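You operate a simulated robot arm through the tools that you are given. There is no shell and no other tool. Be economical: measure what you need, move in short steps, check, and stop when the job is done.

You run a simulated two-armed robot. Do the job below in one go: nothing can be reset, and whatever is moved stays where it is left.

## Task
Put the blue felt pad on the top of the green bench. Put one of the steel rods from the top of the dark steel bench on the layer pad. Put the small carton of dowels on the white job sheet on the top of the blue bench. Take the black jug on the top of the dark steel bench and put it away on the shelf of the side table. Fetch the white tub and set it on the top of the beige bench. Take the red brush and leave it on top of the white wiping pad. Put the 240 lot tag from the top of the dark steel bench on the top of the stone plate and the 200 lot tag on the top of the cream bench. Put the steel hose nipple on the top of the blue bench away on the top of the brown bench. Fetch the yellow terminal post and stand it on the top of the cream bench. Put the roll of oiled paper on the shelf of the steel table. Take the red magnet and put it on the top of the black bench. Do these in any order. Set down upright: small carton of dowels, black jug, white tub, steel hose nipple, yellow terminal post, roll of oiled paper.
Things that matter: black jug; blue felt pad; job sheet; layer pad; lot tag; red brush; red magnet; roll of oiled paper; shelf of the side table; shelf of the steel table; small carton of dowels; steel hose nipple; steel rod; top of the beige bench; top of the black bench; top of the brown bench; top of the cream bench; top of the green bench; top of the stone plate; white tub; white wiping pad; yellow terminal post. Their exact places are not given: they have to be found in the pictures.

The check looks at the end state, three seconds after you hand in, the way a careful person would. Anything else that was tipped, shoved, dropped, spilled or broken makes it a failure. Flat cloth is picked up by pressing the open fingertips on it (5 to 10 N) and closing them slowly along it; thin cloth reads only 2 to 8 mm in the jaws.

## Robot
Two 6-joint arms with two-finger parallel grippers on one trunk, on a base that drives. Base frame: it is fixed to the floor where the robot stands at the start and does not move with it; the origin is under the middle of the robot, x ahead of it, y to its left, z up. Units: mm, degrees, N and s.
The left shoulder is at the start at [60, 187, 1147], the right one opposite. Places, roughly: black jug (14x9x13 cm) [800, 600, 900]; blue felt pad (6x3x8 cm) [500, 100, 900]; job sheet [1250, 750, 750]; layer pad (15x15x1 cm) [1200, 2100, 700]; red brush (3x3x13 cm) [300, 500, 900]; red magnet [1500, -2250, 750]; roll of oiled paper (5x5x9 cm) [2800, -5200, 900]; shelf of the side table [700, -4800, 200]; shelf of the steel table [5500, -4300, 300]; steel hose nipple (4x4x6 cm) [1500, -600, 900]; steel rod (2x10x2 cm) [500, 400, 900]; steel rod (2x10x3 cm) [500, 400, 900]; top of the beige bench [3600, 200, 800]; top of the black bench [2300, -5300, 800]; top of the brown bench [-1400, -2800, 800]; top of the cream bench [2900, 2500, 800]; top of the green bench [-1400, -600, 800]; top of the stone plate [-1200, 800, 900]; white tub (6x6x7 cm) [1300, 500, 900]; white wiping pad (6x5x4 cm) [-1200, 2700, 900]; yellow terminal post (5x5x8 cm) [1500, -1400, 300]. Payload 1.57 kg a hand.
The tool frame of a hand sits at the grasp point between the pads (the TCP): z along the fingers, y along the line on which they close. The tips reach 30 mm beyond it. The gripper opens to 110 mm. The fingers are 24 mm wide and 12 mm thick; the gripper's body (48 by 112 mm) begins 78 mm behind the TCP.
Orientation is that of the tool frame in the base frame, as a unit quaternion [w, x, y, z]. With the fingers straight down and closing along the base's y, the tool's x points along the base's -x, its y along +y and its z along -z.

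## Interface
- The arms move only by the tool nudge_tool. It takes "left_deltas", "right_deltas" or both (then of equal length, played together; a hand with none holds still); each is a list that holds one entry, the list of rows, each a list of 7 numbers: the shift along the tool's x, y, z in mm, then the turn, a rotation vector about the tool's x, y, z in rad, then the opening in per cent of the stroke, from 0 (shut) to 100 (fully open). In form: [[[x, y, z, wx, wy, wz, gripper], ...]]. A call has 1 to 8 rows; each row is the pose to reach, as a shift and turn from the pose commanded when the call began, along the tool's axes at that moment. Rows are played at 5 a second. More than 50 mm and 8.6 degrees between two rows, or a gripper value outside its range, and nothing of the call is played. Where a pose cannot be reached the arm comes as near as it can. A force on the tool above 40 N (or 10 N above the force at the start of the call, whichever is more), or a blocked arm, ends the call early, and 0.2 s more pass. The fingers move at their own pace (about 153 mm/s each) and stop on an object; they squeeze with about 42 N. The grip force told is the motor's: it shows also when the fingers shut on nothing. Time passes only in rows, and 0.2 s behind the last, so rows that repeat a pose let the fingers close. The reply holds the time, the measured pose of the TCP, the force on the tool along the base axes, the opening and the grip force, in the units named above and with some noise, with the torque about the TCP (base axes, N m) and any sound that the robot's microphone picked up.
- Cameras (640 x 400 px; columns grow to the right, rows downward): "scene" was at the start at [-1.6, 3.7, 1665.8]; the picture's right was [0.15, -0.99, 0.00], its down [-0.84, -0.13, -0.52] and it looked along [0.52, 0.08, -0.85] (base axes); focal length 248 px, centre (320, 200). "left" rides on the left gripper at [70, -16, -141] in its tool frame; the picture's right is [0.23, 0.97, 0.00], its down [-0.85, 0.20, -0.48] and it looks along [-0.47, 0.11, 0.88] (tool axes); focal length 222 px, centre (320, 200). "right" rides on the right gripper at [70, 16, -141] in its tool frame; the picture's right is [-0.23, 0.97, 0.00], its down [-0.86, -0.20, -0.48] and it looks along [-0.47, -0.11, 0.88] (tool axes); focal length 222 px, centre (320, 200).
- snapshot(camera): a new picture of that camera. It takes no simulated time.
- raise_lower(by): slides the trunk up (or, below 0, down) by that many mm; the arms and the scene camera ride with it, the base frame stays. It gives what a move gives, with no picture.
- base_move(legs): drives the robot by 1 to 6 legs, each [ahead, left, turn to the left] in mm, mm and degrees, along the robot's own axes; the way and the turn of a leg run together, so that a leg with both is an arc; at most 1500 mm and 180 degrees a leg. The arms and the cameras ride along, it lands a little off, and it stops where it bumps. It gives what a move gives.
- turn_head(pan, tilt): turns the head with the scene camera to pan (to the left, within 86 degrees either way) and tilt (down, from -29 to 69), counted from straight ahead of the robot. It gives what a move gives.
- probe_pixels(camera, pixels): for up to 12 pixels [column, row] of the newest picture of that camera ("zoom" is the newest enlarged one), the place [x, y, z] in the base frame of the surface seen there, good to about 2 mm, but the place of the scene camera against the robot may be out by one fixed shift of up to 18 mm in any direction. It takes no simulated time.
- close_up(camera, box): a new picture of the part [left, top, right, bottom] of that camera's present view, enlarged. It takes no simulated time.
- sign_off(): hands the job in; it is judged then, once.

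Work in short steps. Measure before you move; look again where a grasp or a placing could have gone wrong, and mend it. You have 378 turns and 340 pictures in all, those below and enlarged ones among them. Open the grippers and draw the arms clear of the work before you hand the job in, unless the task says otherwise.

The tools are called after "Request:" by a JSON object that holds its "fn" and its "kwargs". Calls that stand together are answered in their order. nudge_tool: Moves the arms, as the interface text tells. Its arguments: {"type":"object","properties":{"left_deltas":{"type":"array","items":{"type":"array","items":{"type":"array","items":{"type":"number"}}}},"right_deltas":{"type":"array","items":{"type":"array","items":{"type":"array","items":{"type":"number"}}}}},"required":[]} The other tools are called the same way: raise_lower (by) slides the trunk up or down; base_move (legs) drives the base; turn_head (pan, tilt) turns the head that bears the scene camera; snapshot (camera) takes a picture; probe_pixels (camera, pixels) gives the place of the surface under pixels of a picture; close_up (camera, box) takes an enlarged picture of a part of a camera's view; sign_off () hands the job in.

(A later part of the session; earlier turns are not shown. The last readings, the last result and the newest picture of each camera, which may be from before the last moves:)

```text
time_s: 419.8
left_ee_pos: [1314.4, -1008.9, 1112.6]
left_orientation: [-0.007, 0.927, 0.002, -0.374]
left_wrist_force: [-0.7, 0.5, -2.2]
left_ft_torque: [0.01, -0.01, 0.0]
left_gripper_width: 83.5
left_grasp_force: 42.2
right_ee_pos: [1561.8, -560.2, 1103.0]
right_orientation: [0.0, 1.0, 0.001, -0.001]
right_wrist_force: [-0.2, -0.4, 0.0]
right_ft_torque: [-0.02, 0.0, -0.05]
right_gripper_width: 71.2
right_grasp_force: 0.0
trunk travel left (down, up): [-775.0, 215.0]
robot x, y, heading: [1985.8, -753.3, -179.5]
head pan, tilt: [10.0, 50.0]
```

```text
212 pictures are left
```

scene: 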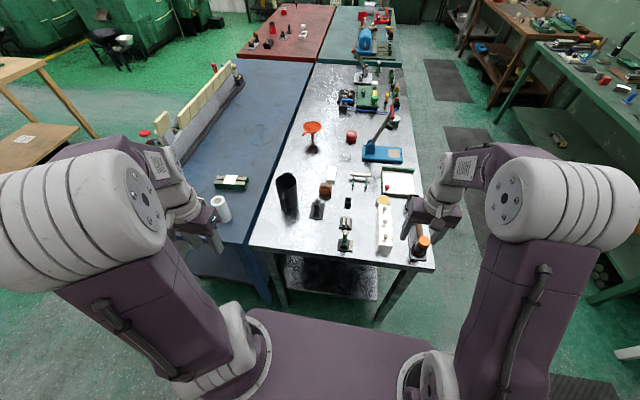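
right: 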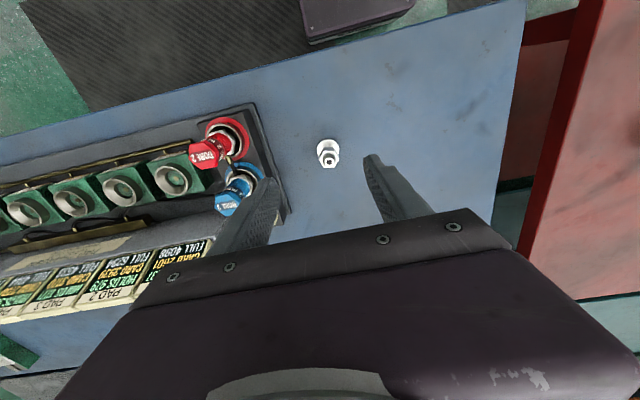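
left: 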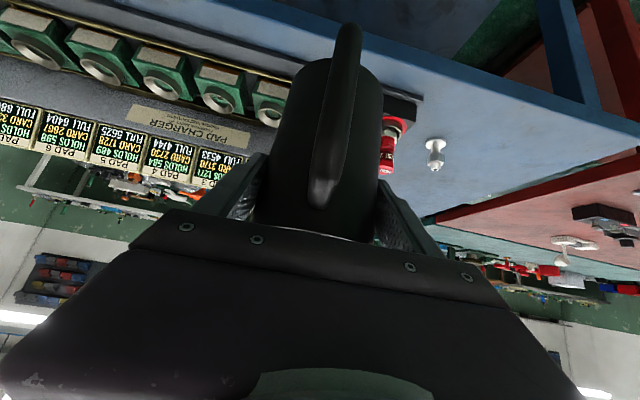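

Request:
{"fn": "close_up", "kwargs": {"camera": "right", "box": [280, 110, 380, 190]}}

Request:
{"fn": "probe_pixels", "kwargs": {"camera": "zoom", "pixels": [[320, 240], [300, 240], [340, 240], [320, 265], [310, 180], [285, 200], [370, 200], [310, 215]]}}

Request:
{"fn": "probe_pixels", "kwargs": {"camera": "right", "pixels": [[240, 185], [245, 125], [228, 204], [280, 190], [275, 215]]}}

```text
5.00 times, centred on (330, 150) of right
```

zoom: 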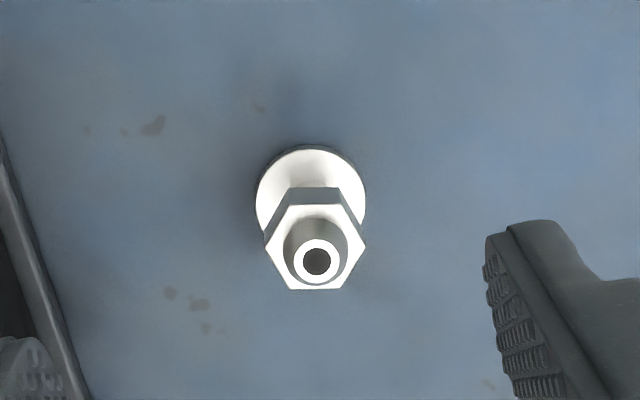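

```text
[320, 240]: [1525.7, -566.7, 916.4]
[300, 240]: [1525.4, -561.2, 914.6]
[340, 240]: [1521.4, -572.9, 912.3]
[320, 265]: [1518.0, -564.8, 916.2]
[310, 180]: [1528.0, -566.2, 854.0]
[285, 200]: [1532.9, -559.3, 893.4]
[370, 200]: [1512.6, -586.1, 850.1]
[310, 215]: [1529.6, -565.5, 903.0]
```

```text
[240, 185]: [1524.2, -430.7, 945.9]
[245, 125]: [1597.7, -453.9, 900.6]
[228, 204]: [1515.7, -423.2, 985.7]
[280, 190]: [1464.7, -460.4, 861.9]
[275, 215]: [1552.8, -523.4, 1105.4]
```

Nipple centre (1520,-566), top 916; hex flats are ≈12° off. I turn the hand -0.2 rad, move over, lower to TCP z≈893 and close.

Request:
{"fn": "nudge_tool", "kwargs": {"right_deltas": [[[-21, 3, 10, 0, 0, -0.1, 60], [-42, 6, 40, 0, 0, -0.2, 60], [-42, 6, 85, 0, 0, -0.2, 60], [-42, 6, 130, 0, 0, -0.2, 60], [-42, 6, 170, 0, 0, -0.2, 60], [-42, 6, 209, 0, 0, -0.2, 60]]]}}

Request:
{"fn": "close_up", "kwargs": {"camera": "right", "box": [220, 100, 420, 250]}}

```text
time_s: 421.2
left_ee_pos: [1314.2, -1007.5, 1111.8]
left_orientation: [-0.007, 0.928, 0.001, -0.373]
left_wrist_force: [0.3, -0.9, -3.1]
left_ft_torque: [-0.02, 0.03, 0.0]
left_gripper_width: 83.6
left_grasp_force: 42.4
right_ee_pos: [1518.0, -565.8, 893.0]
right_orientation: [0.0, 0.995, 0.101, 0.0]
right_wrist_force: [0.0, 0.5, 0.1]
right_ft_torque: [0.01, -0.03, -0.02]
right_gripper_width: 66.1
right_grasp_force: 0.0
trunk travel left (down, up): [-775.0, 215.0]
robot x, y, heading: [1988.9, -753.3, -180.0]
head pan, tilt: [10.0, 50.0]
```

```text
2.67 times, centred on (320, 175) of right
```

zoom: 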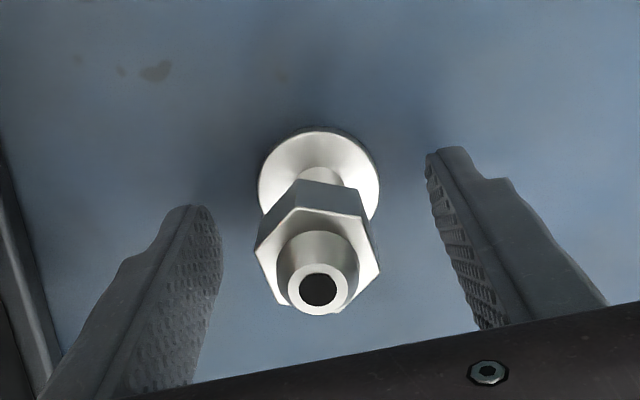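

Centred and flats aligned. I close and lift.

Request:
{"fn": "nudge_tool", "kwargs": {"right_deltas": [[[0, 0, 0, 0, 0, 0, 0], [0, 0, 0, 0, 0, 0, 0], [0, 0, 0, 0, 0, 0, 0], [0, 0, -40, 0, 0, 0, 0], [0, 0, -85, 0, 0, 0, 0], [0, 0, -130, 0, 0, 0, 0], [0, 0, -175, 0, 0, 0, 0], [0, 0, -215, 0, 0, 0, 0]]]}}

Request:
{"fn": "close_up", "kwargs": {"camera": "right", "box": [220, 100, 420, 250]}}

```text
time_s: 423.0
left_ee_pos: [1315.2, -1009.1, 1112.3]
left_orientation: [-0.006, 0.927, 0.001, -0.376]
left_wrist_force: [0.4, 0.3, -2.6]
left_ft_torque: [0.0, 0.04, -0.01]
left_gripper_width: 83.6
left_grasp_force: 41.9
right_ee_pos: [1517.7, -566.1, 1109.5]
right_orientation: [0.0, 0.995, 0.101, 0.0]
right_wrist_force: [-0.3, 0.2, -2.2]
right_ft_torque: [-0.01, 0.01, 0.01]
right_gripper_width: 28.0
right_grasp_force: 38.8
trunk travel left (down, up): [-775.0, 215.0]
robot x, y, heading: [1987.5, -752.9, -179.8]
head pan, tilt: [10.0, 50.0]
```

```text
2.67 times, centred on (320, 175) of right
```

zoom: 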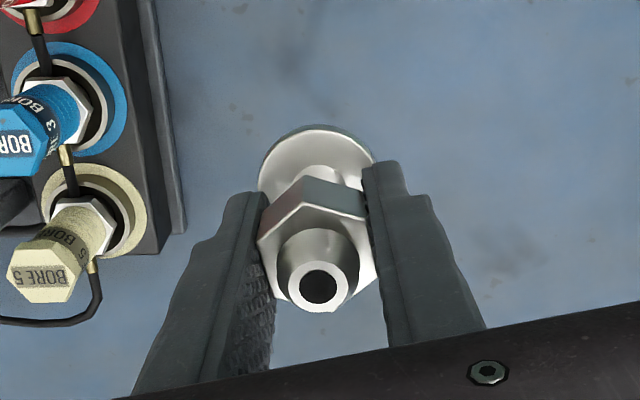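

The nipple is held (bottom ≈43 mm below TCP). I take the known free route: back out, around the left end, down the aisle toward the brown bench.

Request:
{"fn": "base_move", "kwargs": {"legs": [[-450, 0, 0], [0, -1400, 0], [0, -660, 0], [1400, 0, 0], [1240, 0, 0], [0, 1300, 0]]}}

Request:
{"fn": "turn_head", "kwargs": {"pan": 70, "tilt": 25}}

Request:
{"fn": "snapshot", "kwargs": {"camera": "scene"}}

```text
time_s: 454.1
left_ee_pos: [-876.2, -286.0, 1112.3]
left_orientation: [-0.004, 0.927, 0.007, -0.375]
left_wrist_force: [-0.2, 0.9, -1.9]
left_ft_torque: [-0.01, 0.03, -0.04]
left_gripper_width: 83.5
left_grasp_force: 42.1
right_ee_pos: [-676.7, 160.2, 1109.1]
right_orientation: [0.0, 0.994, 0.106, 0.0]
right_wrist_force: [0.4, 0.0, -2.4]
right_ft_torque: [0.0, 0.03, 0.0]
right_gripper_width: 28.4
right_grasp_force: 38.3
trunk travel left (down, up): [-775.0, 215.0]
robot x, y, heading: [-206.7, -23.0, -179.2]
head pan, tilt: [10.0, 50.0]
```

```text
time_s: 455.4
left_ee_pos: [-875.9, -285.6, 1111.6]
left_orientation: [-0.004, 0.927, 0.006, -0.375]
left_wrist_force: [1.0, 0.6, -3.8]
left_ft_torque: [0.01, 0.04, -0.04]
left_gripper_width: 83.3
left_grasp_force: 41.9
right_ee_pos: [-676.9, 159.2, 1108.6]
right_orientation: [0.0, 0.994, 0.106, 0.0]
right_wrist_force: [0.0, 0.9, -2.0]
right_ft_torque: [0.01, -0.02, 0.0]
right_gripper_width: 28.1
right_grasp_force: 38.3
trunk travel left (down, up): [-775.0, 215.0]
robot x, y, heading: [-204.9, -22.3, -179.0]
head pan, tilt: [70.0, 25.0]
```

```text
208 pictures are left
```

scene: 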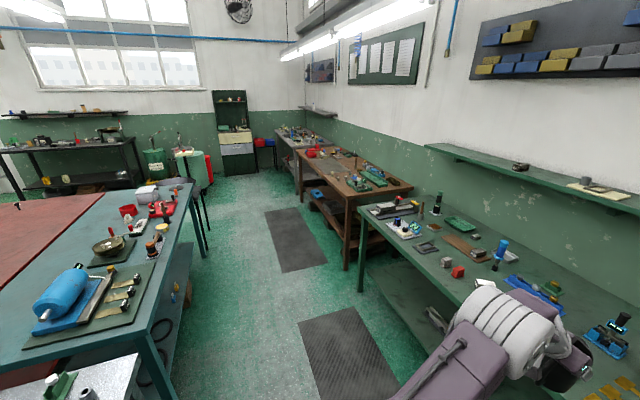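

The aisle is clear. I continue to y≈-2750 and look at the brown bench.

Request:
{"fn": "base_move", "kwargs": {"legs": [[0, 1400, -0.9], [0, 1300, 0]]}}

Request:
{"fn": "turn_head", "kwargs": {"pan": 0, "tilt": 40}}

Request:
{"fn": "snapshot", "kwargs": {"camera": "scene"}}

Request:
{"fn": "turn_head", "kwargs": {"pan": 80, "tilt": 25}}

Request:
{"fn": "snapshot", "kwargs": {"camera": "scene"}}

```text
time_s: 468.6
left_ee_pos: [-870.1, -2979.7, 1111.1]
left_orientation: [-0.006, 0.927, 0.0, -0.375]
left_wrist_force: [0.1, -0.4, -3.0]
left_ft_torque: [-0.05, 0.01, 0.0]
left_gripper_width: 83.3
left_grasp_force: 42.5
right_ee_pos: [-664.5, -2537.4, 1109.1]
right_orientation: [0.0, 0.995, 0.099, 0.001]
right_wrist_force: [-0.4, 0.0, -2.0]
right_ft_torque: [-0.02, -0.05, 0.0]
right_gripper_width: 28.0
right_grasp_force: 38.7
trunk travel left (down, up): [-775.0, 215.0]
robot x, y, heading: [-200.6, -2726.1, -179.9]
head pan, tilt: [70.0, 25.0]
```

```text
time_s: 470.0
left_ee_pos: [-870.0, -2980.4, 1111.3]
left_orientation: [-0.007, 0.928, 0.0, -0.374]
left_wrist_force: [0.3, -0.2, -2.6]
left_ft_torque: [0.0, -0.01, -0.01]
left_gripper_width: 83.1
left_grasp_force: 42.1
right_ee_pos: [-665.0, -2537.4, 1108.6]
right_orientation: [0.001, 0.995, 0.099, 0.0]
right_wrist_force: [0.6, 0.7, -1.3]
right_ft_torque: [0.0, -0.01, 0.02]
right_gripper_width: 28.0
right_grasp_force: 38.0
trunk travel left (down, up): [-775.0, 215.0]
robot x, y, heading: [-198.2, -2728.5, -180.1]
head pan, tilt: [0.0, 40.0]
```

```text
207 pictures are left
```

scene: 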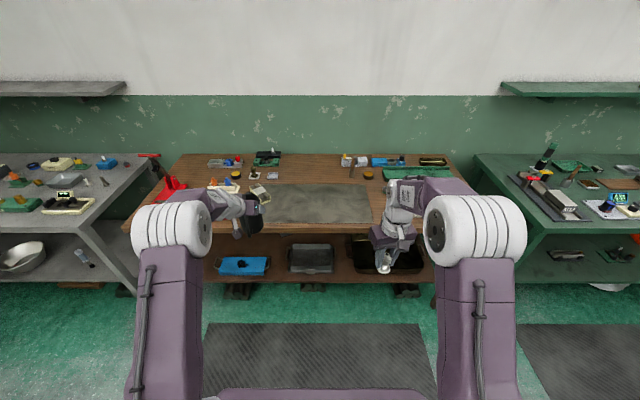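

```text
time_s: 471.5
left_ee_pos: [-871.0, -2980.4, 1111.4]
left_orientation: [-0.007, 0.927, -0.001, -0.374]
left_wrist_force: [-1.2, 0.2, -2.9]
left_ft_torque: [0.02, 0.03, 0.04]
left_gripper_width: 83.1
left_grasp_force: 41.8
right_ee_pos: [-664.5, -2538.0, 1109.1]
right_orientation: [0.0, 0.995, 0.1, 0.0]
right_wrist_force: [-0.3, 0.2, -2.3]
right_ft_torque: [0.01, 0.01, -0.01]
right_gripper_width: 28.1
right_grasp_force: 38.2
trunk travel left (down, up): [-775.0, 215.0]
robot x, y, heading: [-196.1, -2725.9, -179.6]
head pan, tilt: [80.0, 25.0]
```

```text
206 pictures are left
```

scene: 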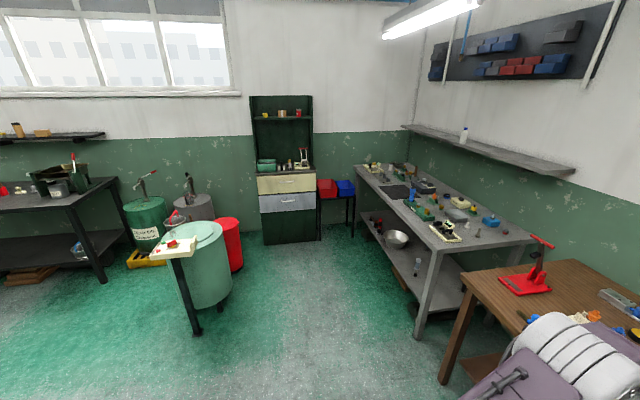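

I look at the brown bench closely for a bare spot.

Request:
{"fn": "turn_head", "kwargs": {"pan": 0, "tilt": 40}}

Request:
{"fn": "close_up", "kwargs": {"camera": "scene", "box": [120, 130, 480, 310]}}

Request:
{"fn": "snapshot", "kwargs": {"camera": "scene"}}

Request:
{"fn": "probe_pixels", "kwargs": {"camera": "scene", "pixels": [[320, 225], [360, 228], [320, 205], [325, 172], [345, 225], [385, 190], [372, 185], [300, 222], [318, 180], [365, 195]]}}

```text
time_s: 473.0
left_ee_pos: [-869.4, -2979.4, 1111.1]
left_orientation: [-0.007, 0.927, 0.0, -0.374]
left_wrist_force: [-0.2, -0.9, -3.1]
left_ft_torque: [0.02, 0.01, 0.03]
left_gripper_width: 82.9
left_grasp_force: 42.3
right_ee_pos: [-665.9, -2537.8, 1109.7]
right_orientation: [-0.001, 0.995, 0.099, 0.0]
right_wrist_force: [0.3, 0.3, -2.5]
right_ft_torque: [0.01, 0.04, 0.0]
right_gripper_width: 28.3
right_grasp_force: 38.3
trunk travel left (down, up): [-775.0, 215.0]
robot x, y, heading: [-197.3, -2725.6, -179.9]
head pan, tilt: [0.0, 40.0]
```

```text
1.78 times, centred on (300, 220) of scene
```

zoom: 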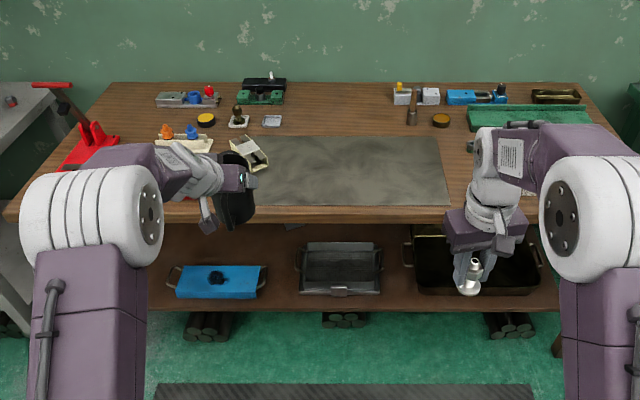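

```text
204 pictures are left
```

scene: 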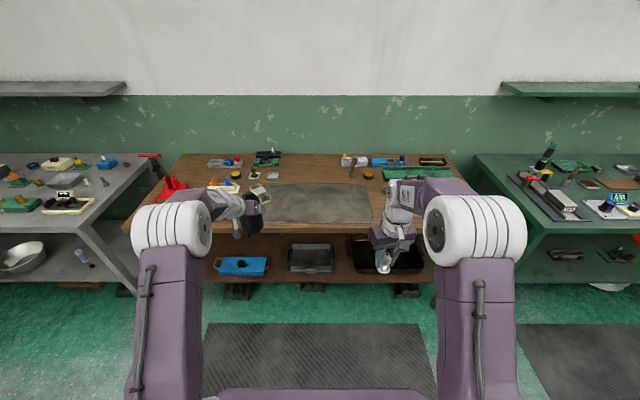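

```text
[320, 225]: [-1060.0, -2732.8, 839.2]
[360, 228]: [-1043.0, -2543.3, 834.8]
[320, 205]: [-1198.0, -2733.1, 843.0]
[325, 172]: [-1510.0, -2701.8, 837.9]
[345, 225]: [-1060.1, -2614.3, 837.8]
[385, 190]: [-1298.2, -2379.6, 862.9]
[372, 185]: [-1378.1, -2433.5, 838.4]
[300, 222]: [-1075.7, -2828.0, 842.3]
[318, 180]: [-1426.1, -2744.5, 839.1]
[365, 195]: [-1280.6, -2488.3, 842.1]
```

The mat is 5 mm thick in the middle; bare wood lies to its right. I drive up so the right hand is near (-1190,-2420) and check with the wrist camera.

Request:
{"fn": "base_move", "kwargs": {"legs": [[0, -122, 0], [520, 0, 0]]}}

Request:
{"fn": "snapshot", "kwargs": {"camera": "right"}}

Request:
{"fn": "probe_pixels", "kwargs": {"camera": "right", "pixels": [[320, 110], [290, 120], [350, 115], [320, 140], [260, 130], [400, 110]]}}

```text
time_s: 476.9
left_ee_pos: [-1387.2, -2851.0, 1112.1]
left_orientation: [-0.008, 0.927, -0.004, -0.375]
left_wrist_force: [-0.1, -0.3, -3.0]
left_ft_torque: [0.01, -0.04, -0.02]
left_gripper_width: 83.3
left_grasp_force: 42.6
right_ee_pos: [-1179.4, -2408.7, 1109.3]
right_orientation: [0.0, 0.995, 0.095, 0.0]
right_wrist_force: [0.0, 0.7, -1.3]
right_ft_torque: [0.02, 0.04, 0.01]
right_gripper_width: 28.0
right_grasp_force: 38.5
trunk travel left (down, up): [-775.0, 215.0]
robot x, y, heading: [-714.3, -2600.1, 179.4]
head pan, tilt: [0.0, 40.0]
```

```text
203 pictures are left
```

right: 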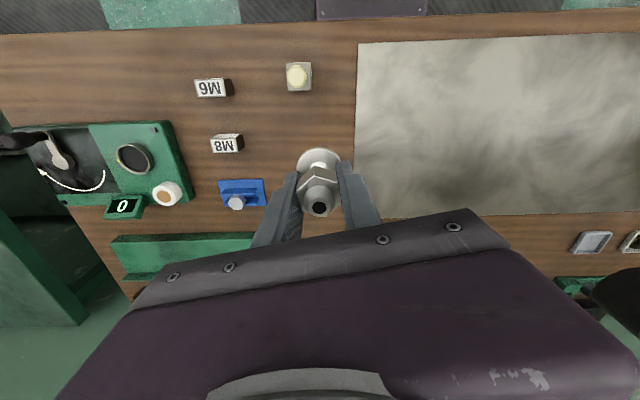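

```text
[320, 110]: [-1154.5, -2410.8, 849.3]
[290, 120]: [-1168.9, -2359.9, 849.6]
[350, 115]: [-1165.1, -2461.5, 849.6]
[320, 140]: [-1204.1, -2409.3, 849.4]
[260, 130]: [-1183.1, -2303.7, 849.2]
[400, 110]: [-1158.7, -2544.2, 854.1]
```

The spot below, (-1180,-2409), is bare and clear. I lower the nipple.

Request:
{"fn": "nudge_tool", "kwargs": {"right_deltas": [[[0, 0, 45, 0, 0, 0, 0], [0, 0, 90, 0, 0, 0, 0], [0, 0, 135, 0, 0, 0, 0], [0, 0, 175, 0, 0, 0, 0], [0, 0, 202, 0, 0, 0, 0], [0, 0, 210, 0, 0, 0, 0], [0, 0, 214, 0, 0, 0, 0]]]}}

Request:
{"fn": "nudge_tool", "kwargs": {"right_deltas": [[[0, 0, 2, 0, 0, 0, 0], [0, 0, 4, 0, 0, 0, 0], [0, 0, 6, 0, 0, 0, 0]]]}}

```text
time_s: 478.5
left_ee_pos: [-1387.7, -2851.7, 1112.2]
left_orientation: [-0.009, 0.928, -0.004, -0.373]
left_wrist_force: [0.7, -0.8, -2.5]
left_ft_torque: [0.02, 0.04, -0.01]
left_gripper_width: 82.9
left_grasp_force: 41.9
right_ee_pos: [-1181.2, -2409.9, 895.9]
right_orientation: [-0.001, 0.995, 0.096, -0.001]
right_wrist_force: [-0.2, 0.1, -1.3]
right_ft_torque: [-0.01, 0.01, -0.02]
right_gripper_width: 28.1
right_grasp_force: 38.3
trunk travel left (down, up): [-775.0, 215.0]
robot x, y, heading: [-715.4, -2604.6, 179.6]
head pan, tilt: [0.0, 40.0]
```

```text
time_s: 479.3
left_ee_pos: [-1385.7, -2850.3, 1113.3]
left_orientation: [-0.008, 0.927, -0.004, -0.376]
left_wrist_force: [-0.4, -0.3, -3.0]
left_ft_torque: [0.01, 0.0, 0.0]
left_gripper_width: 82.9
left_grasp_force: 41.8
right_ee_pos: [-1179.6, -2410.3, 891.0]
right_orientation: [-0.001, 0.995, 0.095, -0.002]
right_wrist_force: [-1.6, 4.2, 24.9]
right_ft_torque: [-0.02, 0.17, -0.02]
right_gripper_width: 28.3
right_grasp_force: 38.7
trunk travel left (down, up): [-775.0, 215.0]
robot x, y, heading: [-716.0, -2603.8, 179.5]
head pan, tilt: [0.0, 40.0]
```

Contact. I ease up 2 mm, open, rise and straighten the hand.

Request:
{"fn": "nudge_tool", "kwargs": {"right_deltas": [[[0, 0, -2, 0, 0, 0, 0], [0, 0, -2, 0, 0, 0, 55], [0, 0, -2, 0, 0, 0, 60], [0, 0, -40, 0, 0, 0, 60], [0, 0, -85, 0, 0, 0, 60], [0, 0, -130, 0, 0, 0, 60], [0, 0, -175, 0, 0, 0.1, 60], [0, 0, -220, 0, 0, 0.2, 60]]]}}

Request:
{"fn": "snapshot", "kwargs": {"camera": "right"}}

```text
time_s: 481.1
left_ee_pos: [-1386.8, -2851.4, 1112.5]
left_orientation: [-0.008, 0.927, -0.003, -0.374]
left_wrist_force: [-0.1, -0.5, -3.1]
left_ft_torque: [-0.01, 0.01, -0.01]
left_gripper_width: 83.2
left_grasp_force: 42.4
right_ee_pos: [-1178.0, -2410.0, 1109.4]
right_orientation: [0.001, 1.0, -0.005, -0.001]
right_wrist_force: [0.0, -0.6, 0.0]
right_ft_torque: [0.0, 0.04, 0.01]
right_gripper_width: 65.5
right_grasp_force: 0.1
trunk travel left (down, up): [-775.0, 215.0]
robot x, y, heading: [-711.3, -2602.0, 179.6]
head pan, tilt: [0.0, 40.0]
```

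```text
202 pictures are left
```

right: 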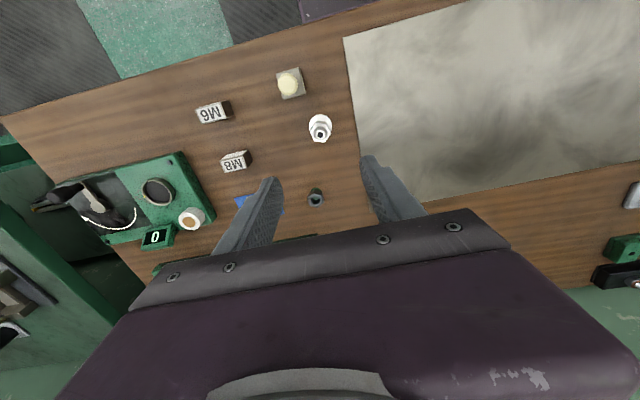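

The nipple stands well. I back off, turn left 90° and look toward the side table and the passage behind the red bench.

Request:
{"fn": "base_move", "kwargs": {"legs": [[-500, 0, 0], [0, 0, 90], [400, 0, 0]]}}

Request:
{"fn": "turn_head", "kwargs": {"pan": 5, "tilt": 25}}

Request:
{"fn": "snapshot", "kwargs": {"camera": "scene"}}

Request:
{"fn": "turn_head", "kwargs": {"pan": 75, "tilt": 30}}

Request:
{"fn": "snapshot", "kwargs": {"camera": "scene"}}

```text
time_s: 490.0
left_ee_pos: [33.4, -3675.8, 1112.4]
left_orientation: [0.26, 0.657, 0.655, -0.269]
left_wrist_force: [0.3, 0.4, -2.3]
left_ft_torque: [-0.02, -0.02, -0.02]
left_gripper_width: 82.8
left_grasp_force: 41.6
right_ee_pos: [-409.2, -3466.9, 1109.9]
right_orientation: [0.0, 0.709, 0.705, 0.0]
right_wrist_force: [0.1, -0.5, 0.8]
right_ft_torque: [-0.03, 0.0, 0.02]
right_gripper_width: 66.1
right_grasp_force: 0.1
trunk travel left (down, up): [-775.0, 215.0]
robot x, y, heading: [-213.7, -3002.5, -90.3]
head pan, tilt: [0.0, 40.0]
```

```text
time_s: 490.7
left_ee_pos: [34.1, -3677.6, 1111.5]
left_orientation: [0.26, 0.657, 0.654, -0.27]
left_wrist_force: [0.0, 1.0, -1.5]
left_ft_torque: [0.0, 0.04, -0.02]
left_gripper_width: 83.0
left_grasp_force: 42.2
right_ee_pos: [-408.9, -3467.9, 1109.6]
right_orientation: [-0.001, 0.709, 0.705, 0.0]
right_wrist_force: [-0.2, -0.3, 0.6]
right_ft_torque: [0.03, -0.03, 0.03]
right_gripper_width: 66.3
right_grasp_force: 0.1
trunk travel left (down, up): [-775.0, 215.0]
robot x, y, heading: [-217.6, -3004.3, -90.1]
head pan, tilt: [5.0, 25.0]
```

```text
201 pictures are left
```

scene: 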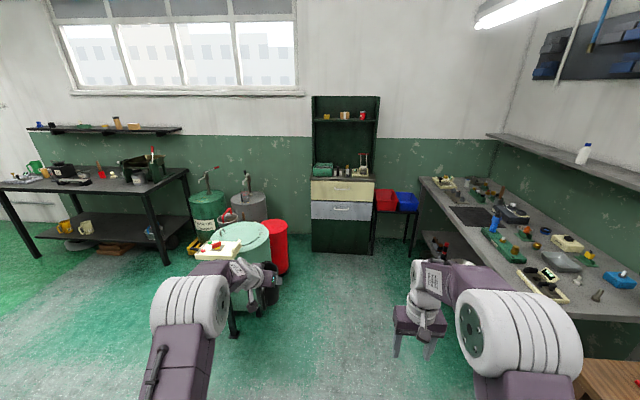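

```text
time_s: 492.1
left_ee_pos: [33.9, -3676.2, 1113.0]
left_orientation: [0.259, 0.657, 0.654, -0.27]
left_wrist_force: [0.0, 0.3, -2.3]
left_ft_torque: [0.02, 0.02, 0.03]
left_gripper_width: 82.9
left_grasp_force: 42.5
right_ee_pos: [-408.2, -3467.6, 1108.8]
right_orientation: [-0.001, 0.709, 0.705, 0.001]
right_wrist_force: [1.5, -0.9, 0.0]
right_ft_torque: [-0.04, -0.03, 0.0]
right_gripper_width: 66.0
right_grasp_force: 0.1
trunk travel left (down, up): [-775.0, 215.0]
robot x, y, heading: [-217.8, -3000.9, -90.3]
head pan, tilt: [75.0, 30.0]
```

```text
200 pictures are left
```

scene: 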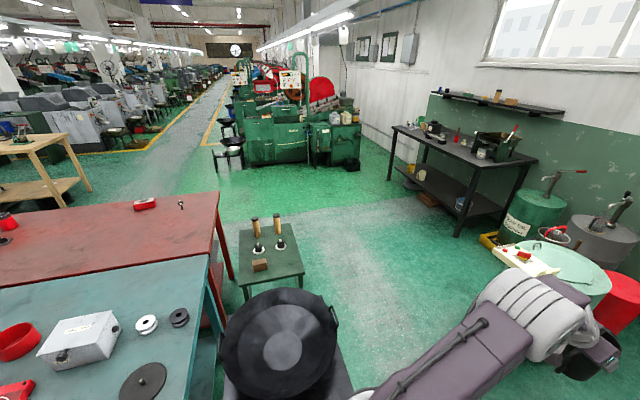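

I probe the objects around: white-topped table (525,258), drum, green stool, black bench, wok-like item.

Request:
{"fn": "probe_pixels", "kwargs": {"camera": "scene", "pixels": [[525, 260], [560, 258], [275, 275], [280, 330], [440, 150], [500, 160], [460, 235], [145, 204], [215, 210], [455, 190], [400, 185], [225, 345]]}}

Request:
{"fn": "close_up", "kwargs": {"camera": "scene", "box": [370, 80, 640, 340]}}

```text
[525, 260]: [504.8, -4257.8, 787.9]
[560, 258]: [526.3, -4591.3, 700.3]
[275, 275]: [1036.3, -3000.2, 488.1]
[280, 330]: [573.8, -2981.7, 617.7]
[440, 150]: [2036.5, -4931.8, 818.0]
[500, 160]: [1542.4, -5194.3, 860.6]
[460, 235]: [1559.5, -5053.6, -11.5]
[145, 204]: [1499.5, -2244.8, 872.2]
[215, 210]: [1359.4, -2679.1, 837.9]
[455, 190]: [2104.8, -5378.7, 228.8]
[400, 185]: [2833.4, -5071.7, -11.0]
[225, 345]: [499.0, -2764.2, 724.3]
```

```text
1.54 times, centred on (505, 210) of scene
```

zoom: 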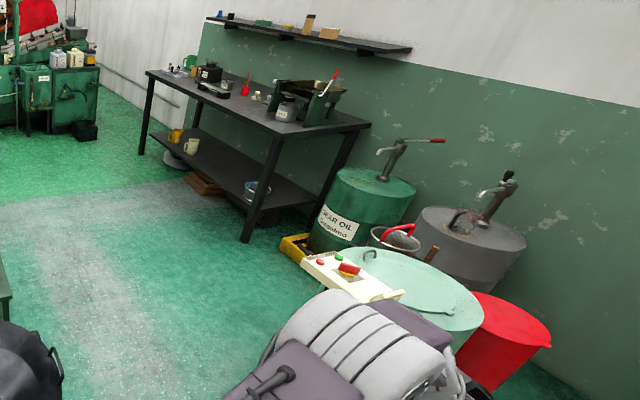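

I drive on to (-217,-3650), turn to face +x and look at that corner again.

Request:
{"fn": "base_move", "kwargs": {"legs": [[650, 0, 0], [0, 0, 45]]}}

Request:
{"fn": "turn_head", "kwargs": {"pan": 0, "tilt": 35}}

Request:
{"fn": "snapshot", "kwargs": {"camera": "scene"}}

```text
time_s: 497.8
left_ee_pos: [433.1, -3954.9, 1110.7]
left_orientation: [0.342, 0.357, 0.856, -0.15]
left_wrist_force: [0.5, -0.9, -2.0]
left_ft_torque: [0.03, -0.01, 0.02]
left_gripper_width: 82.7
left_grasp_force: 42.3
right_ee_pos: [-27.9, -4119.5, 1109.4]
right_orientation: [0.0, 0.386, 0.922, 0.0]
right_wrist_force: [-1.2, 0.4, 0.5]
right_ft_torque: [-0.01, -0.01, -0.02]
right_gripper_width: 66.2
right_grasp_force: 0.1
trunk travel left (down, up): [-775.0, 215.0]
robot x, y, heading: [-218.6, -3652.7, -45.2]
head pan, tilt: [75.0, 30.0]
```

```text
time_s: 499.3
left_ee_pos: [432.6, -3956.1, 1111.8]
left_orientation: [0.342, 0.358, 0.856, -0.15]
left_wrist_force: [0.2, -0.3, -1.9]
left_ft_torque: [0.02, -0.01, -0.02]
left_gripper_width: 83.0
left_grasp_force: 42.2
right_ee_pos: [-28.8, -4119.3, 1109.7]
right_orientation: [0.0, 0.386, 0.922, 0.0]
right_wrist_force: [-0.3, -0.2, -1.5]
right_ft_torque: [-0.01, 0.0, -0.03]
right_gripper_width: 65.9
right_grasp_force: 0.2
trunk travel left (down, up): [-775.0, 215.0]
robot x, y, heading: [-220.1, -3654.7, -44.9]
head pan, tilt: [0.0, 35.0]
```

```text
198 pictures are left
```

scene: 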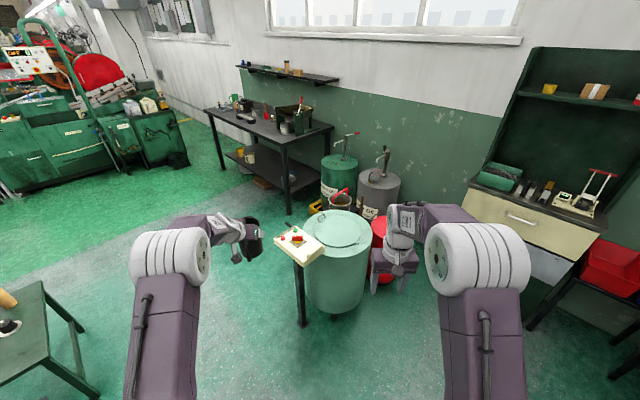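

I measure these items' places to identify the side table.

Request:
{"fn": "probe_pixels", "kwargs": {"camera": "scene", "pixels": [[335, 232], [300, 245], [303, 315], [345, 165], [380, 175], [378, 225], [337, 200], [315, 207], [520, 215], [605, 265], [540, 320], [340, 305]]}}

Request:
{"fn": "close_up", "kwargs": {"camera": "scene", "box": [250, 110, 430, 340]}}

Request:
{"fn": "close_up", "kwargs": {"camera": "scene", "box": [440, 140, 640, 390]}}

```text
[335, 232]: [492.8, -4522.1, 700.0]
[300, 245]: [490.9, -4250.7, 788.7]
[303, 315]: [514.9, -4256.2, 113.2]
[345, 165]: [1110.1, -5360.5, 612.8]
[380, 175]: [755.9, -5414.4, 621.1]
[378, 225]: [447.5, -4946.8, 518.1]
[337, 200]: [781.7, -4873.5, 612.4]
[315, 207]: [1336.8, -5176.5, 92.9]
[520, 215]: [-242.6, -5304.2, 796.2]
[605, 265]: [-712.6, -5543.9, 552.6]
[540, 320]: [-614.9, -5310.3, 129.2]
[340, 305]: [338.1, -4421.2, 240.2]
```

```text
1.74 times, centred on (340, 225) of scene
```

zoom: 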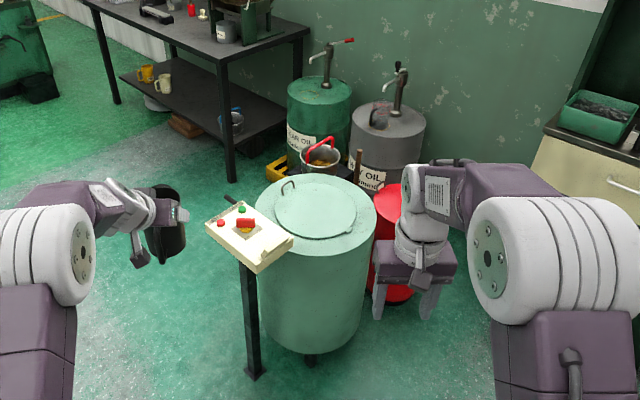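

```text
1.60 times, centred on (540, 265) of scene
```

zoom: 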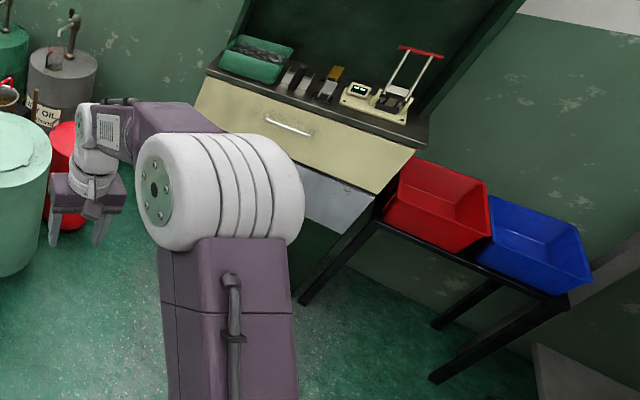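

A bucket stands on something at (782,-4873) behind the drum: likely the side table. I go round to the other side to look.

Request:
{"fn": "base_move", "kwargs": {"legs": [[0, 0, 45], [1400, 0, 0], [320, 0, 0], [0, 0, -125]]}}

Request:
{"fn": "snapshot", "kwargs": {"camera": "scene"}}

```text
time_s: 515.1
left_ee_pos: [1332.7, -4373.4, 1111.2]
left_orientation: [0.169, 0.819, 0.436, -0.333]
left_wrist_force: [-0.4, -0.3, -2.1]
left_ft_torque: [0.03, 0.0, 0.0]
left_gripper_width: 82.3
left_grasp_force: 42.0
right_ee_pos: [1079.0, -3956.4, 1109.1]
right_orientation: [0.0, 0.882, 0.471, 0.0]
right_wrist_force: [0.7, -0.3, -0.1]
right_ft_torque: [0.01, -0.01, -0.04]
right_gripper_width: 66.1
right_grasp_force: 0.1
trunk travel left (down, up): [-775.0, 215.0]
robot x, y, heading: [1495.3, -3673.2, -123.6]
head pan, tilt: [0.0, 35.0]
```

```text
195 pictures are left
```

scene: 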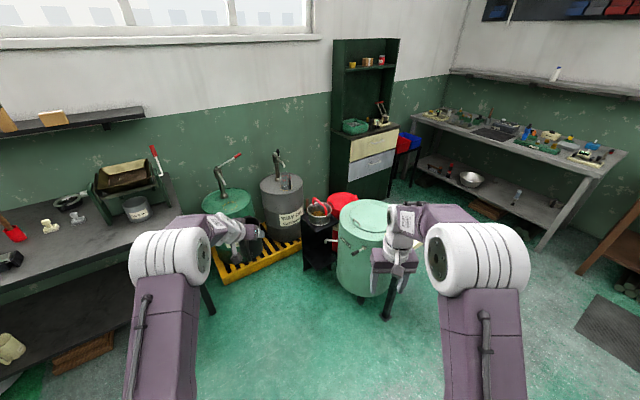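

A black side table shows at (318,235) between drums and vessel. I enlarge and measure it.

Request:
{"fn": "close_up", "kwargs": {"camera": "scene", "box": [270, 180, 380, 310]}}

Request:
{"fn": "probe_pixels", "kwargs": {"camera": "zoom", "pixels": [[200, 140], [205, 200], [290, 135], [275, 260], [240, 270], [300, 240], [195, 260], [280, 190], [345, 290], [140, 300], [260, 300], [215, 300]]}}

```text
3.08 times, centred on (325, 245) of scene
```

zoom: 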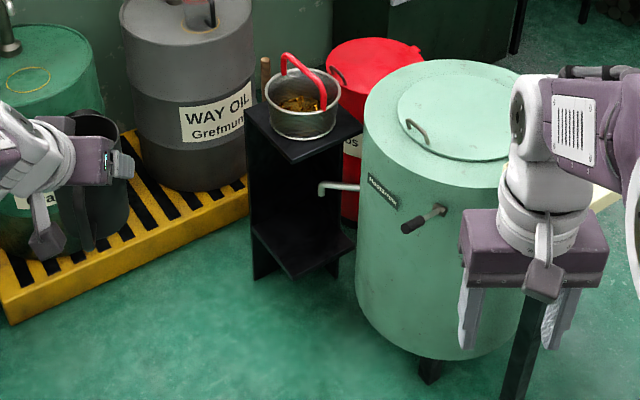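

```text
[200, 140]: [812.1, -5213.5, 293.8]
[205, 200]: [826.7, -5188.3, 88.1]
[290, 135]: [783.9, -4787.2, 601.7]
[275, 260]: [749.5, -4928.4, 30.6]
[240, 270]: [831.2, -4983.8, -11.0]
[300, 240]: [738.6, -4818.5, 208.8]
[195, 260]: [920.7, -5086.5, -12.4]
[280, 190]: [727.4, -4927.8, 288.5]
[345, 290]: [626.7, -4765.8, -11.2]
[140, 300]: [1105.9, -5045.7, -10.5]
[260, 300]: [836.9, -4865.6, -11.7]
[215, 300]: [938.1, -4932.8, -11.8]
```

I enlarge further to see which sides are open.

Request:
{"fn": "close_up", "kwargs": {"camera": "scene", "box": [298, 195, 348, 285]}}

Request:
{"fn": "probe_pixels", "kwargs": {"camera": "zoom", "pixels": [[250, 130], [290, 120], [270, 230], [300, 260], [330, 250], [345, 220], [290, 290], [340, 310], [250, 200], [240, 280], [360, 260], [300, 200]]}}

```text
4.44 times, centred on (323, 240) of scene
```

zoom: 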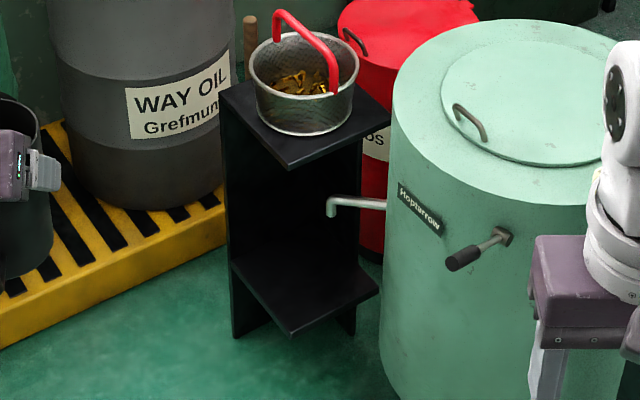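

```text
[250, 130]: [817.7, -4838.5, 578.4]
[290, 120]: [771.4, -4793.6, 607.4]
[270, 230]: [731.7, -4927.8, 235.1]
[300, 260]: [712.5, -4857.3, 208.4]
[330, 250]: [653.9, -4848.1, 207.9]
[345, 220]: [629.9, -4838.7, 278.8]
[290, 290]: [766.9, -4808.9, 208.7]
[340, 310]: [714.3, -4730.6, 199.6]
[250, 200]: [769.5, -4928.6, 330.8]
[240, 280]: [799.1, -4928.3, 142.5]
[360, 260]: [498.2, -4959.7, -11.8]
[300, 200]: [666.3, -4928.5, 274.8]
```

The side table's shelf is at z≈221 true, about x 640–815, y -4930…-4730, open toward +x and +y. I retract and raise the right hand, then go to heading -150° in front of its open corner.

Request:
{"fn": "nudge_tool", "kwargs": {"right_deltas": [[[36, 0, -30, 0, 0, 0, 60], [72, 0, -60, 0, 0, 0, 60], [108, 0, -90, 0, 0, 0, 60], [144, 0, -120, 0, 0, 0, 60], [180, 0, -150, 0, 0, 0, 60], [205, 0, -180, 0, 0, 0, 60]]]}}

Request:
{"fn": "base_move", "kwargs": {"legs": [[0, 0, -26.4], [267, 366, 0]]}}

Request:
{"fn": "turn_head", "kwargs": {"pan": 12, "tilt": 40}}

Request:
{"fn": "snapshot", "kwargs": {"camera": "scene"}}

```text
time_s: 516.5
left_ee_pos: [1332.6, -4371.4, 1111.7]
left_orientation: [0.171, 0.818, 0.437, -0.333]
left_wrist_force: [-0.4, 0.4, -2.3]
left_ft_torque: [-0.05, 0.01, 0.02]
left_gripper_width: 82.3
left_grasp_force: 41.7
right_ee_pos: [1192.6, -3784.4, 1289.9]
right_orientation: [0.0, 0.882, 0.472, 0.0]
right_wrist_force: [0.4, 0.2, -1.0]
right_ft_torque: [-0.03, 0.04, 0.01]
right_gripper_width: 66.3
right_grasp_force: 0.0
trunk travel left (down, up): [-775.0, 215.0]
robot x, y, heading: [1490.7, -3672.6, -123.6]
head pan, tilt: [0.0, 35.0]
```

```text
time_s: 520.6
left_ee_pos: [991.1, -4675.6, 1112.3]
left_orientation: [0.091, 0.895, 0.24, -0.364]
left_wrist_force: [0.3, 0.4, -1.6]
left_ft_torque: [0.01, -0.01, -0.02]
left_gripper_width: 82.3
left_grasp_force: 42.0
right_ee_pos: [1125.7, -4086.8, 1289.8]
right_orientation: [0.001, 0.966, 0.259, 0.0]
right_wrist_force: [0.0, 0.7, -0.2]
right_ft_torque: [0.01, 0.0, -0.01]
right_gripper_width: 65.8
right_grasp_force: 0.0
trunk travel left (down, up): [-775.0, 215.0]
robot x, y, heading: [1447.0, -4119.9, -149.7]
head pan, tilt: [0.0, 35.0]
```

```text
time_s: 521.3
left_ee_pos: [991.0, -4678.0, 1111.3]
left_orientation: [0.089, 0.896, 0.24, -0.363]
left_wrist_force: [-1.3, 0.2, -3.2]
left_ft_torque: [-0.02, 0.04, -0.01]
left_gripper_width: 82.0
left_grasp_force: 41.6
right_ee_pos: [1125.5, -4088.7, 1289.7]
right_orientation: [-0.001, 0.966, 0.259, 0.0]
right_wrist_force: [0.0, 0.2, 0.1]
right_ft_torque: [0.03, -0.03, -0.02]
right_gripper_width: 66.0
right_grasp_force: 0.1
trunk travel left (down, up): [-775.0, 215.0]
robot x, y, heading: [1445.9, -4125.7, -150.1]
head pan, tilt: [12.0, 40.0]
```

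```text
192 pictures are left
```

scene: 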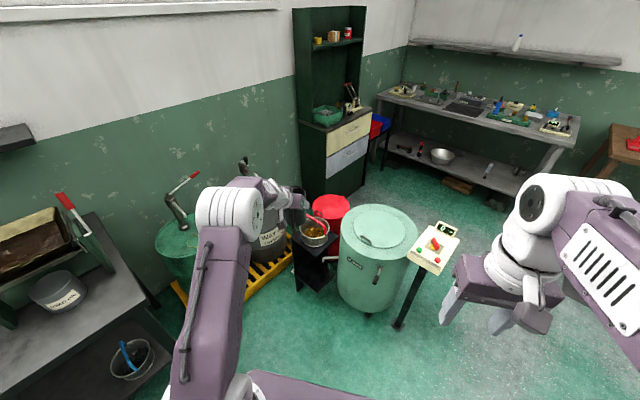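

The jug grip width went slowly from 84 to 82 mm; I check the jug in the left camera.

Request:
{"fn": "snapshot", "kwargs": {"camera": "left"}}

Request:
{"fn": "close_up", "kwargs": {"camera": "scene", "box": [230, 150, 370, 310]}}

```text
191 pictures are left
```

left: 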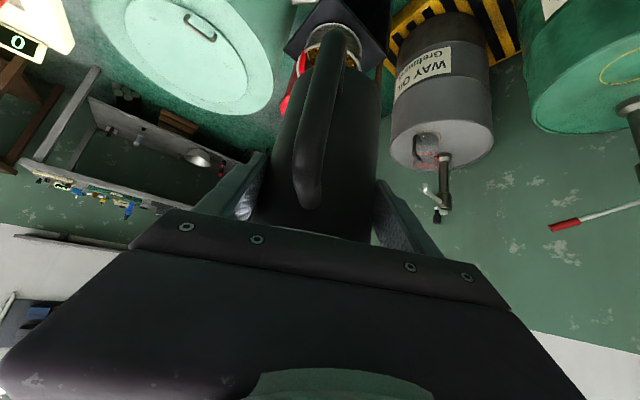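

```text
2.50 times, centred on (300, 230) of scene
```

zoom: 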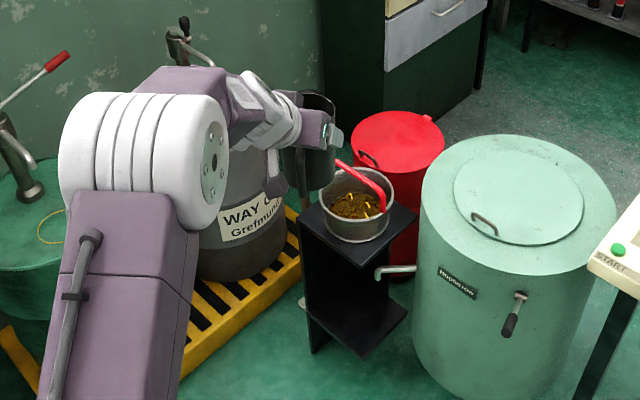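

The jug looks slightly rotated in the grip. I measure points on it to estimate its tilt.

Request:
{"fn": "probe_pixels", "kwargs": {"camera": "left", "pixels": [[365, 80], [360, 120], [358, 160], [355, 200], [300, 200], [290, 160], [370, 60], [300, 120], [335, 45], [325, 100], [315, 160], [308, 205]]}}

Request:
{"fn": "close_up", "kwargs": {"camera": "left", "box": [230, 0, 420, 250]}}

```text
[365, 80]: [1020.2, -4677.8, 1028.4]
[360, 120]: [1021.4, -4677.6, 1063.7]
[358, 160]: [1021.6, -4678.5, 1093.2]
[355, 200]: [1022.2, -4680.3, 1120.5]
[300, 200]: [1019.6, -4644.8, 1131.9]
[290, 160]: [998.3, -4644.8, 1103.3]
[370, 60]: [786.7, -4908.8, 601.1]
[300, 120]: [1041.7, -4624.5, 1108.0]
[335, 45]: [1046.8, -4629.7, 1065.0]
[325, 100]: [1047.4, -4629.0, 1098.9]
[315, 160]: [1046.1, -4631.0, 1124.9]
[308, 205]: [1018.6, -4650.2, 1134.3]
```

```text
1.60 times, centred on (325, 125) of left
```

zoom: 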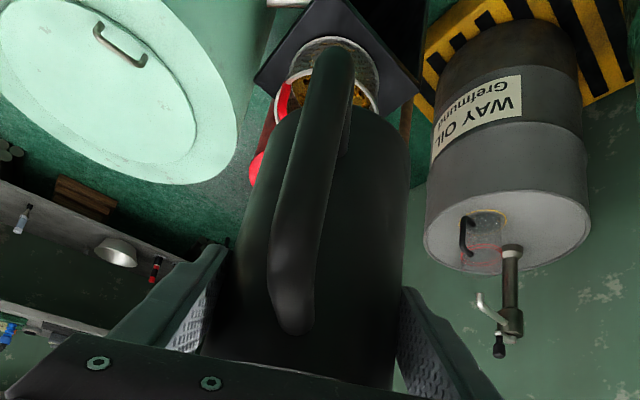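

Its side is vertical, so it is still upright (only yawed a little). I lower the trunk by 755 mm so the jug is at shelf height.

Request:
{"fn": "raise_lower", "kwargs": {"by": -755}}

Request:
{"fn": "snapshot", "kwargs": {"camera": "left"}}

Request:
{"fn": "snapshot", "kwargs": {"camera": "scene"}}

```text
refused: -755 is not a number from -400 to 400
```

```text
188 pictures are left
```

left: 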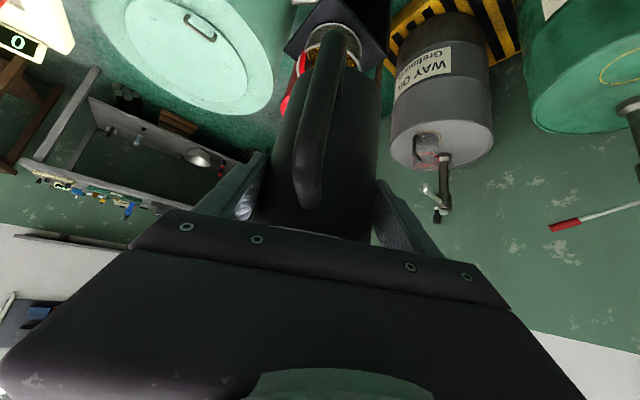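

```text
187 pictures are left
```

scene: 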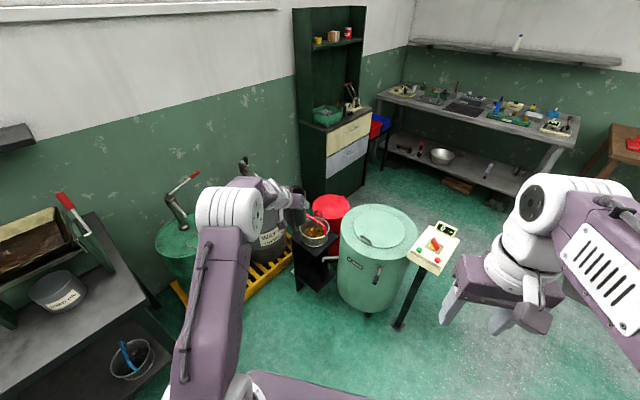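

The slide takes at most 400 mm a call, so I do it in two.

Request:
{"fn": "raise_lower", "kwargs": {"by": -400}}

Request:
{"fn": "raise_lower", "kwargs": {"by": -355}}

Request:
{"fn": "snapshot", "kwargs": {"camera": "left"}}

Request:
{"fn": "snapshot", "kwargs": {"camera": "scene"}}

```text
time_s: 525.2
left_ee_pos: [991.0, -4675.4, 711.5]
left_orientation: [0.09, 0.896, 0.24, -0.363]
left_wrist_force: [-0.1, 0.5, -2.3]
left_ft_torque: [0.01, 0.0, 0.0]
left_gripper_width: 81.9
left_grasp_force: 41.8
right_ee_pos: [1124.7, -4089.1, 890.7]
right_orientation: [0.0, 0.966, 0.259, 0.0]
right_wrist_force: [-0.2, 0.4, 0.4]
right_ft_torque: [0.03, 0.01, 0.01]
right_gripper_width: 66.0
right_grasp_force: 0.0
trunk travel left (down, up): [-375.0, 615.0]
robot x, y, heading: [1446.8, -4120.5, -150.1]
head pan, tilt: [12.0, 40.0]
```

```text
time_s: 528.6
left_ee_pos: [990.4, -4676.7, 356.8]
left_orientation: [0.09, 0.896, 0.24, -0.363]
left_wrist_force: [0.0, 0.5, -2.6]
left_ft_torque: [0.01, -0.02, 0.02]
left_gripper_width: 82.3
left_grasp_force: 41.3
right_ee_pos: [1126.0, -4088.0, 534.2]
right_orientation: [-0.001, 0.966, 0.259, -0.001]
right_wrist_force: [0.2, 0.0, -0.6]
right_ft_torque: [0.0, 0.0, -0.03]
right_gripper_width: 65.6
right_grasp_force: 0.0
trunk travel left (down, up): [-20.0, 970.0]
robot x, y, heading: [1442.5, -4122.2, -150.0]
head pan, tilt: [12.0, 40.0]
```

```text
186 pictures are left
```

left: 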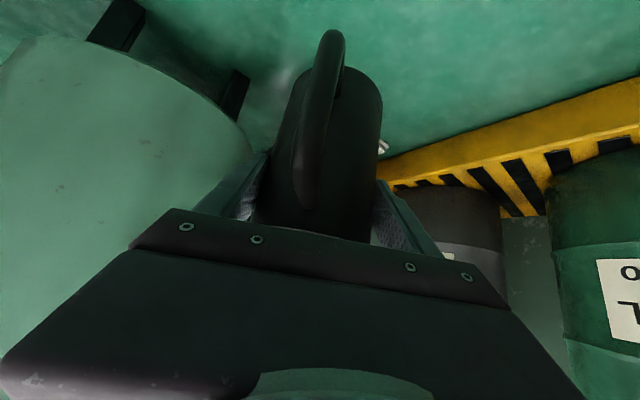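

```text
185 pictures are left
```

scene: 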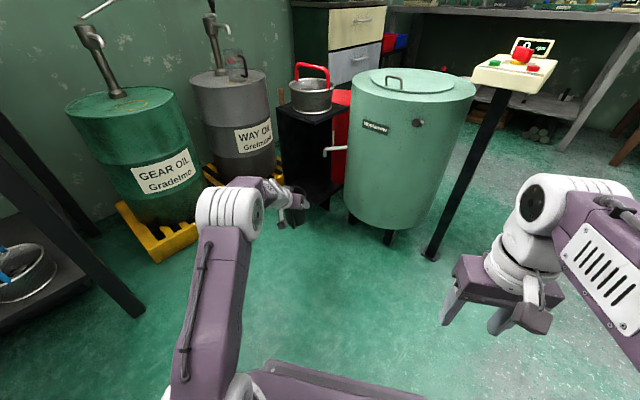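

Good low view of the table. I enlarge and measure the shelf opening and the drum's spout.

Request:
{"fn": "close_up", "kwargs": {"camera": "scene", "box": [250, 70, 380, 230]}}

Request:
{"fn": "probe_pixels", "kwargs": {"camera": "zoom", "pixels": [[235, 125], [280, 150], [335, 120], [255, 280], [290, 310], [320, 325], [345, 300], [315, 290], [345, 195], [380, 190], [250, 200], [330, 230]]}}

```text
2.50 times, centred on (315, 150) of scene
```

zoom: 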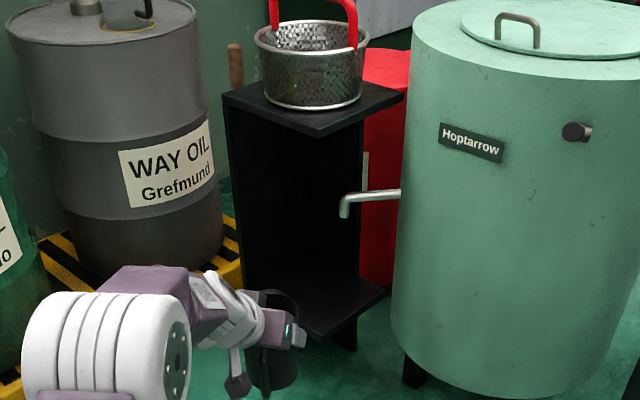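

```text
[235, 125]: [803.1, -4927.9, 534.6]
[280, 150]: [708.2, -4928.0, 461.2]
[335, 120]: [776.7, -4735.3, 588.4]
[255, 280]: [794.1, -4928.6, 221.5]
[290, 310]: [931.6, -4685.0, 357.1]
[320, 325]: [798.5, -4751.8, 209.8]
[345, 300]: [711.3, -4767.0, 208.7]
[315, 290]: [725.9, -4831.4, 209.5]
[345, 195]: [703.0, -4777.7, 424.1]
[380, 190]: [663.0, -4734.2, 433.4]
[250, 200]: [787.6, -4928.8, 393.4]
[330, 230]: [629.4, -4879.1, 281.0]
```

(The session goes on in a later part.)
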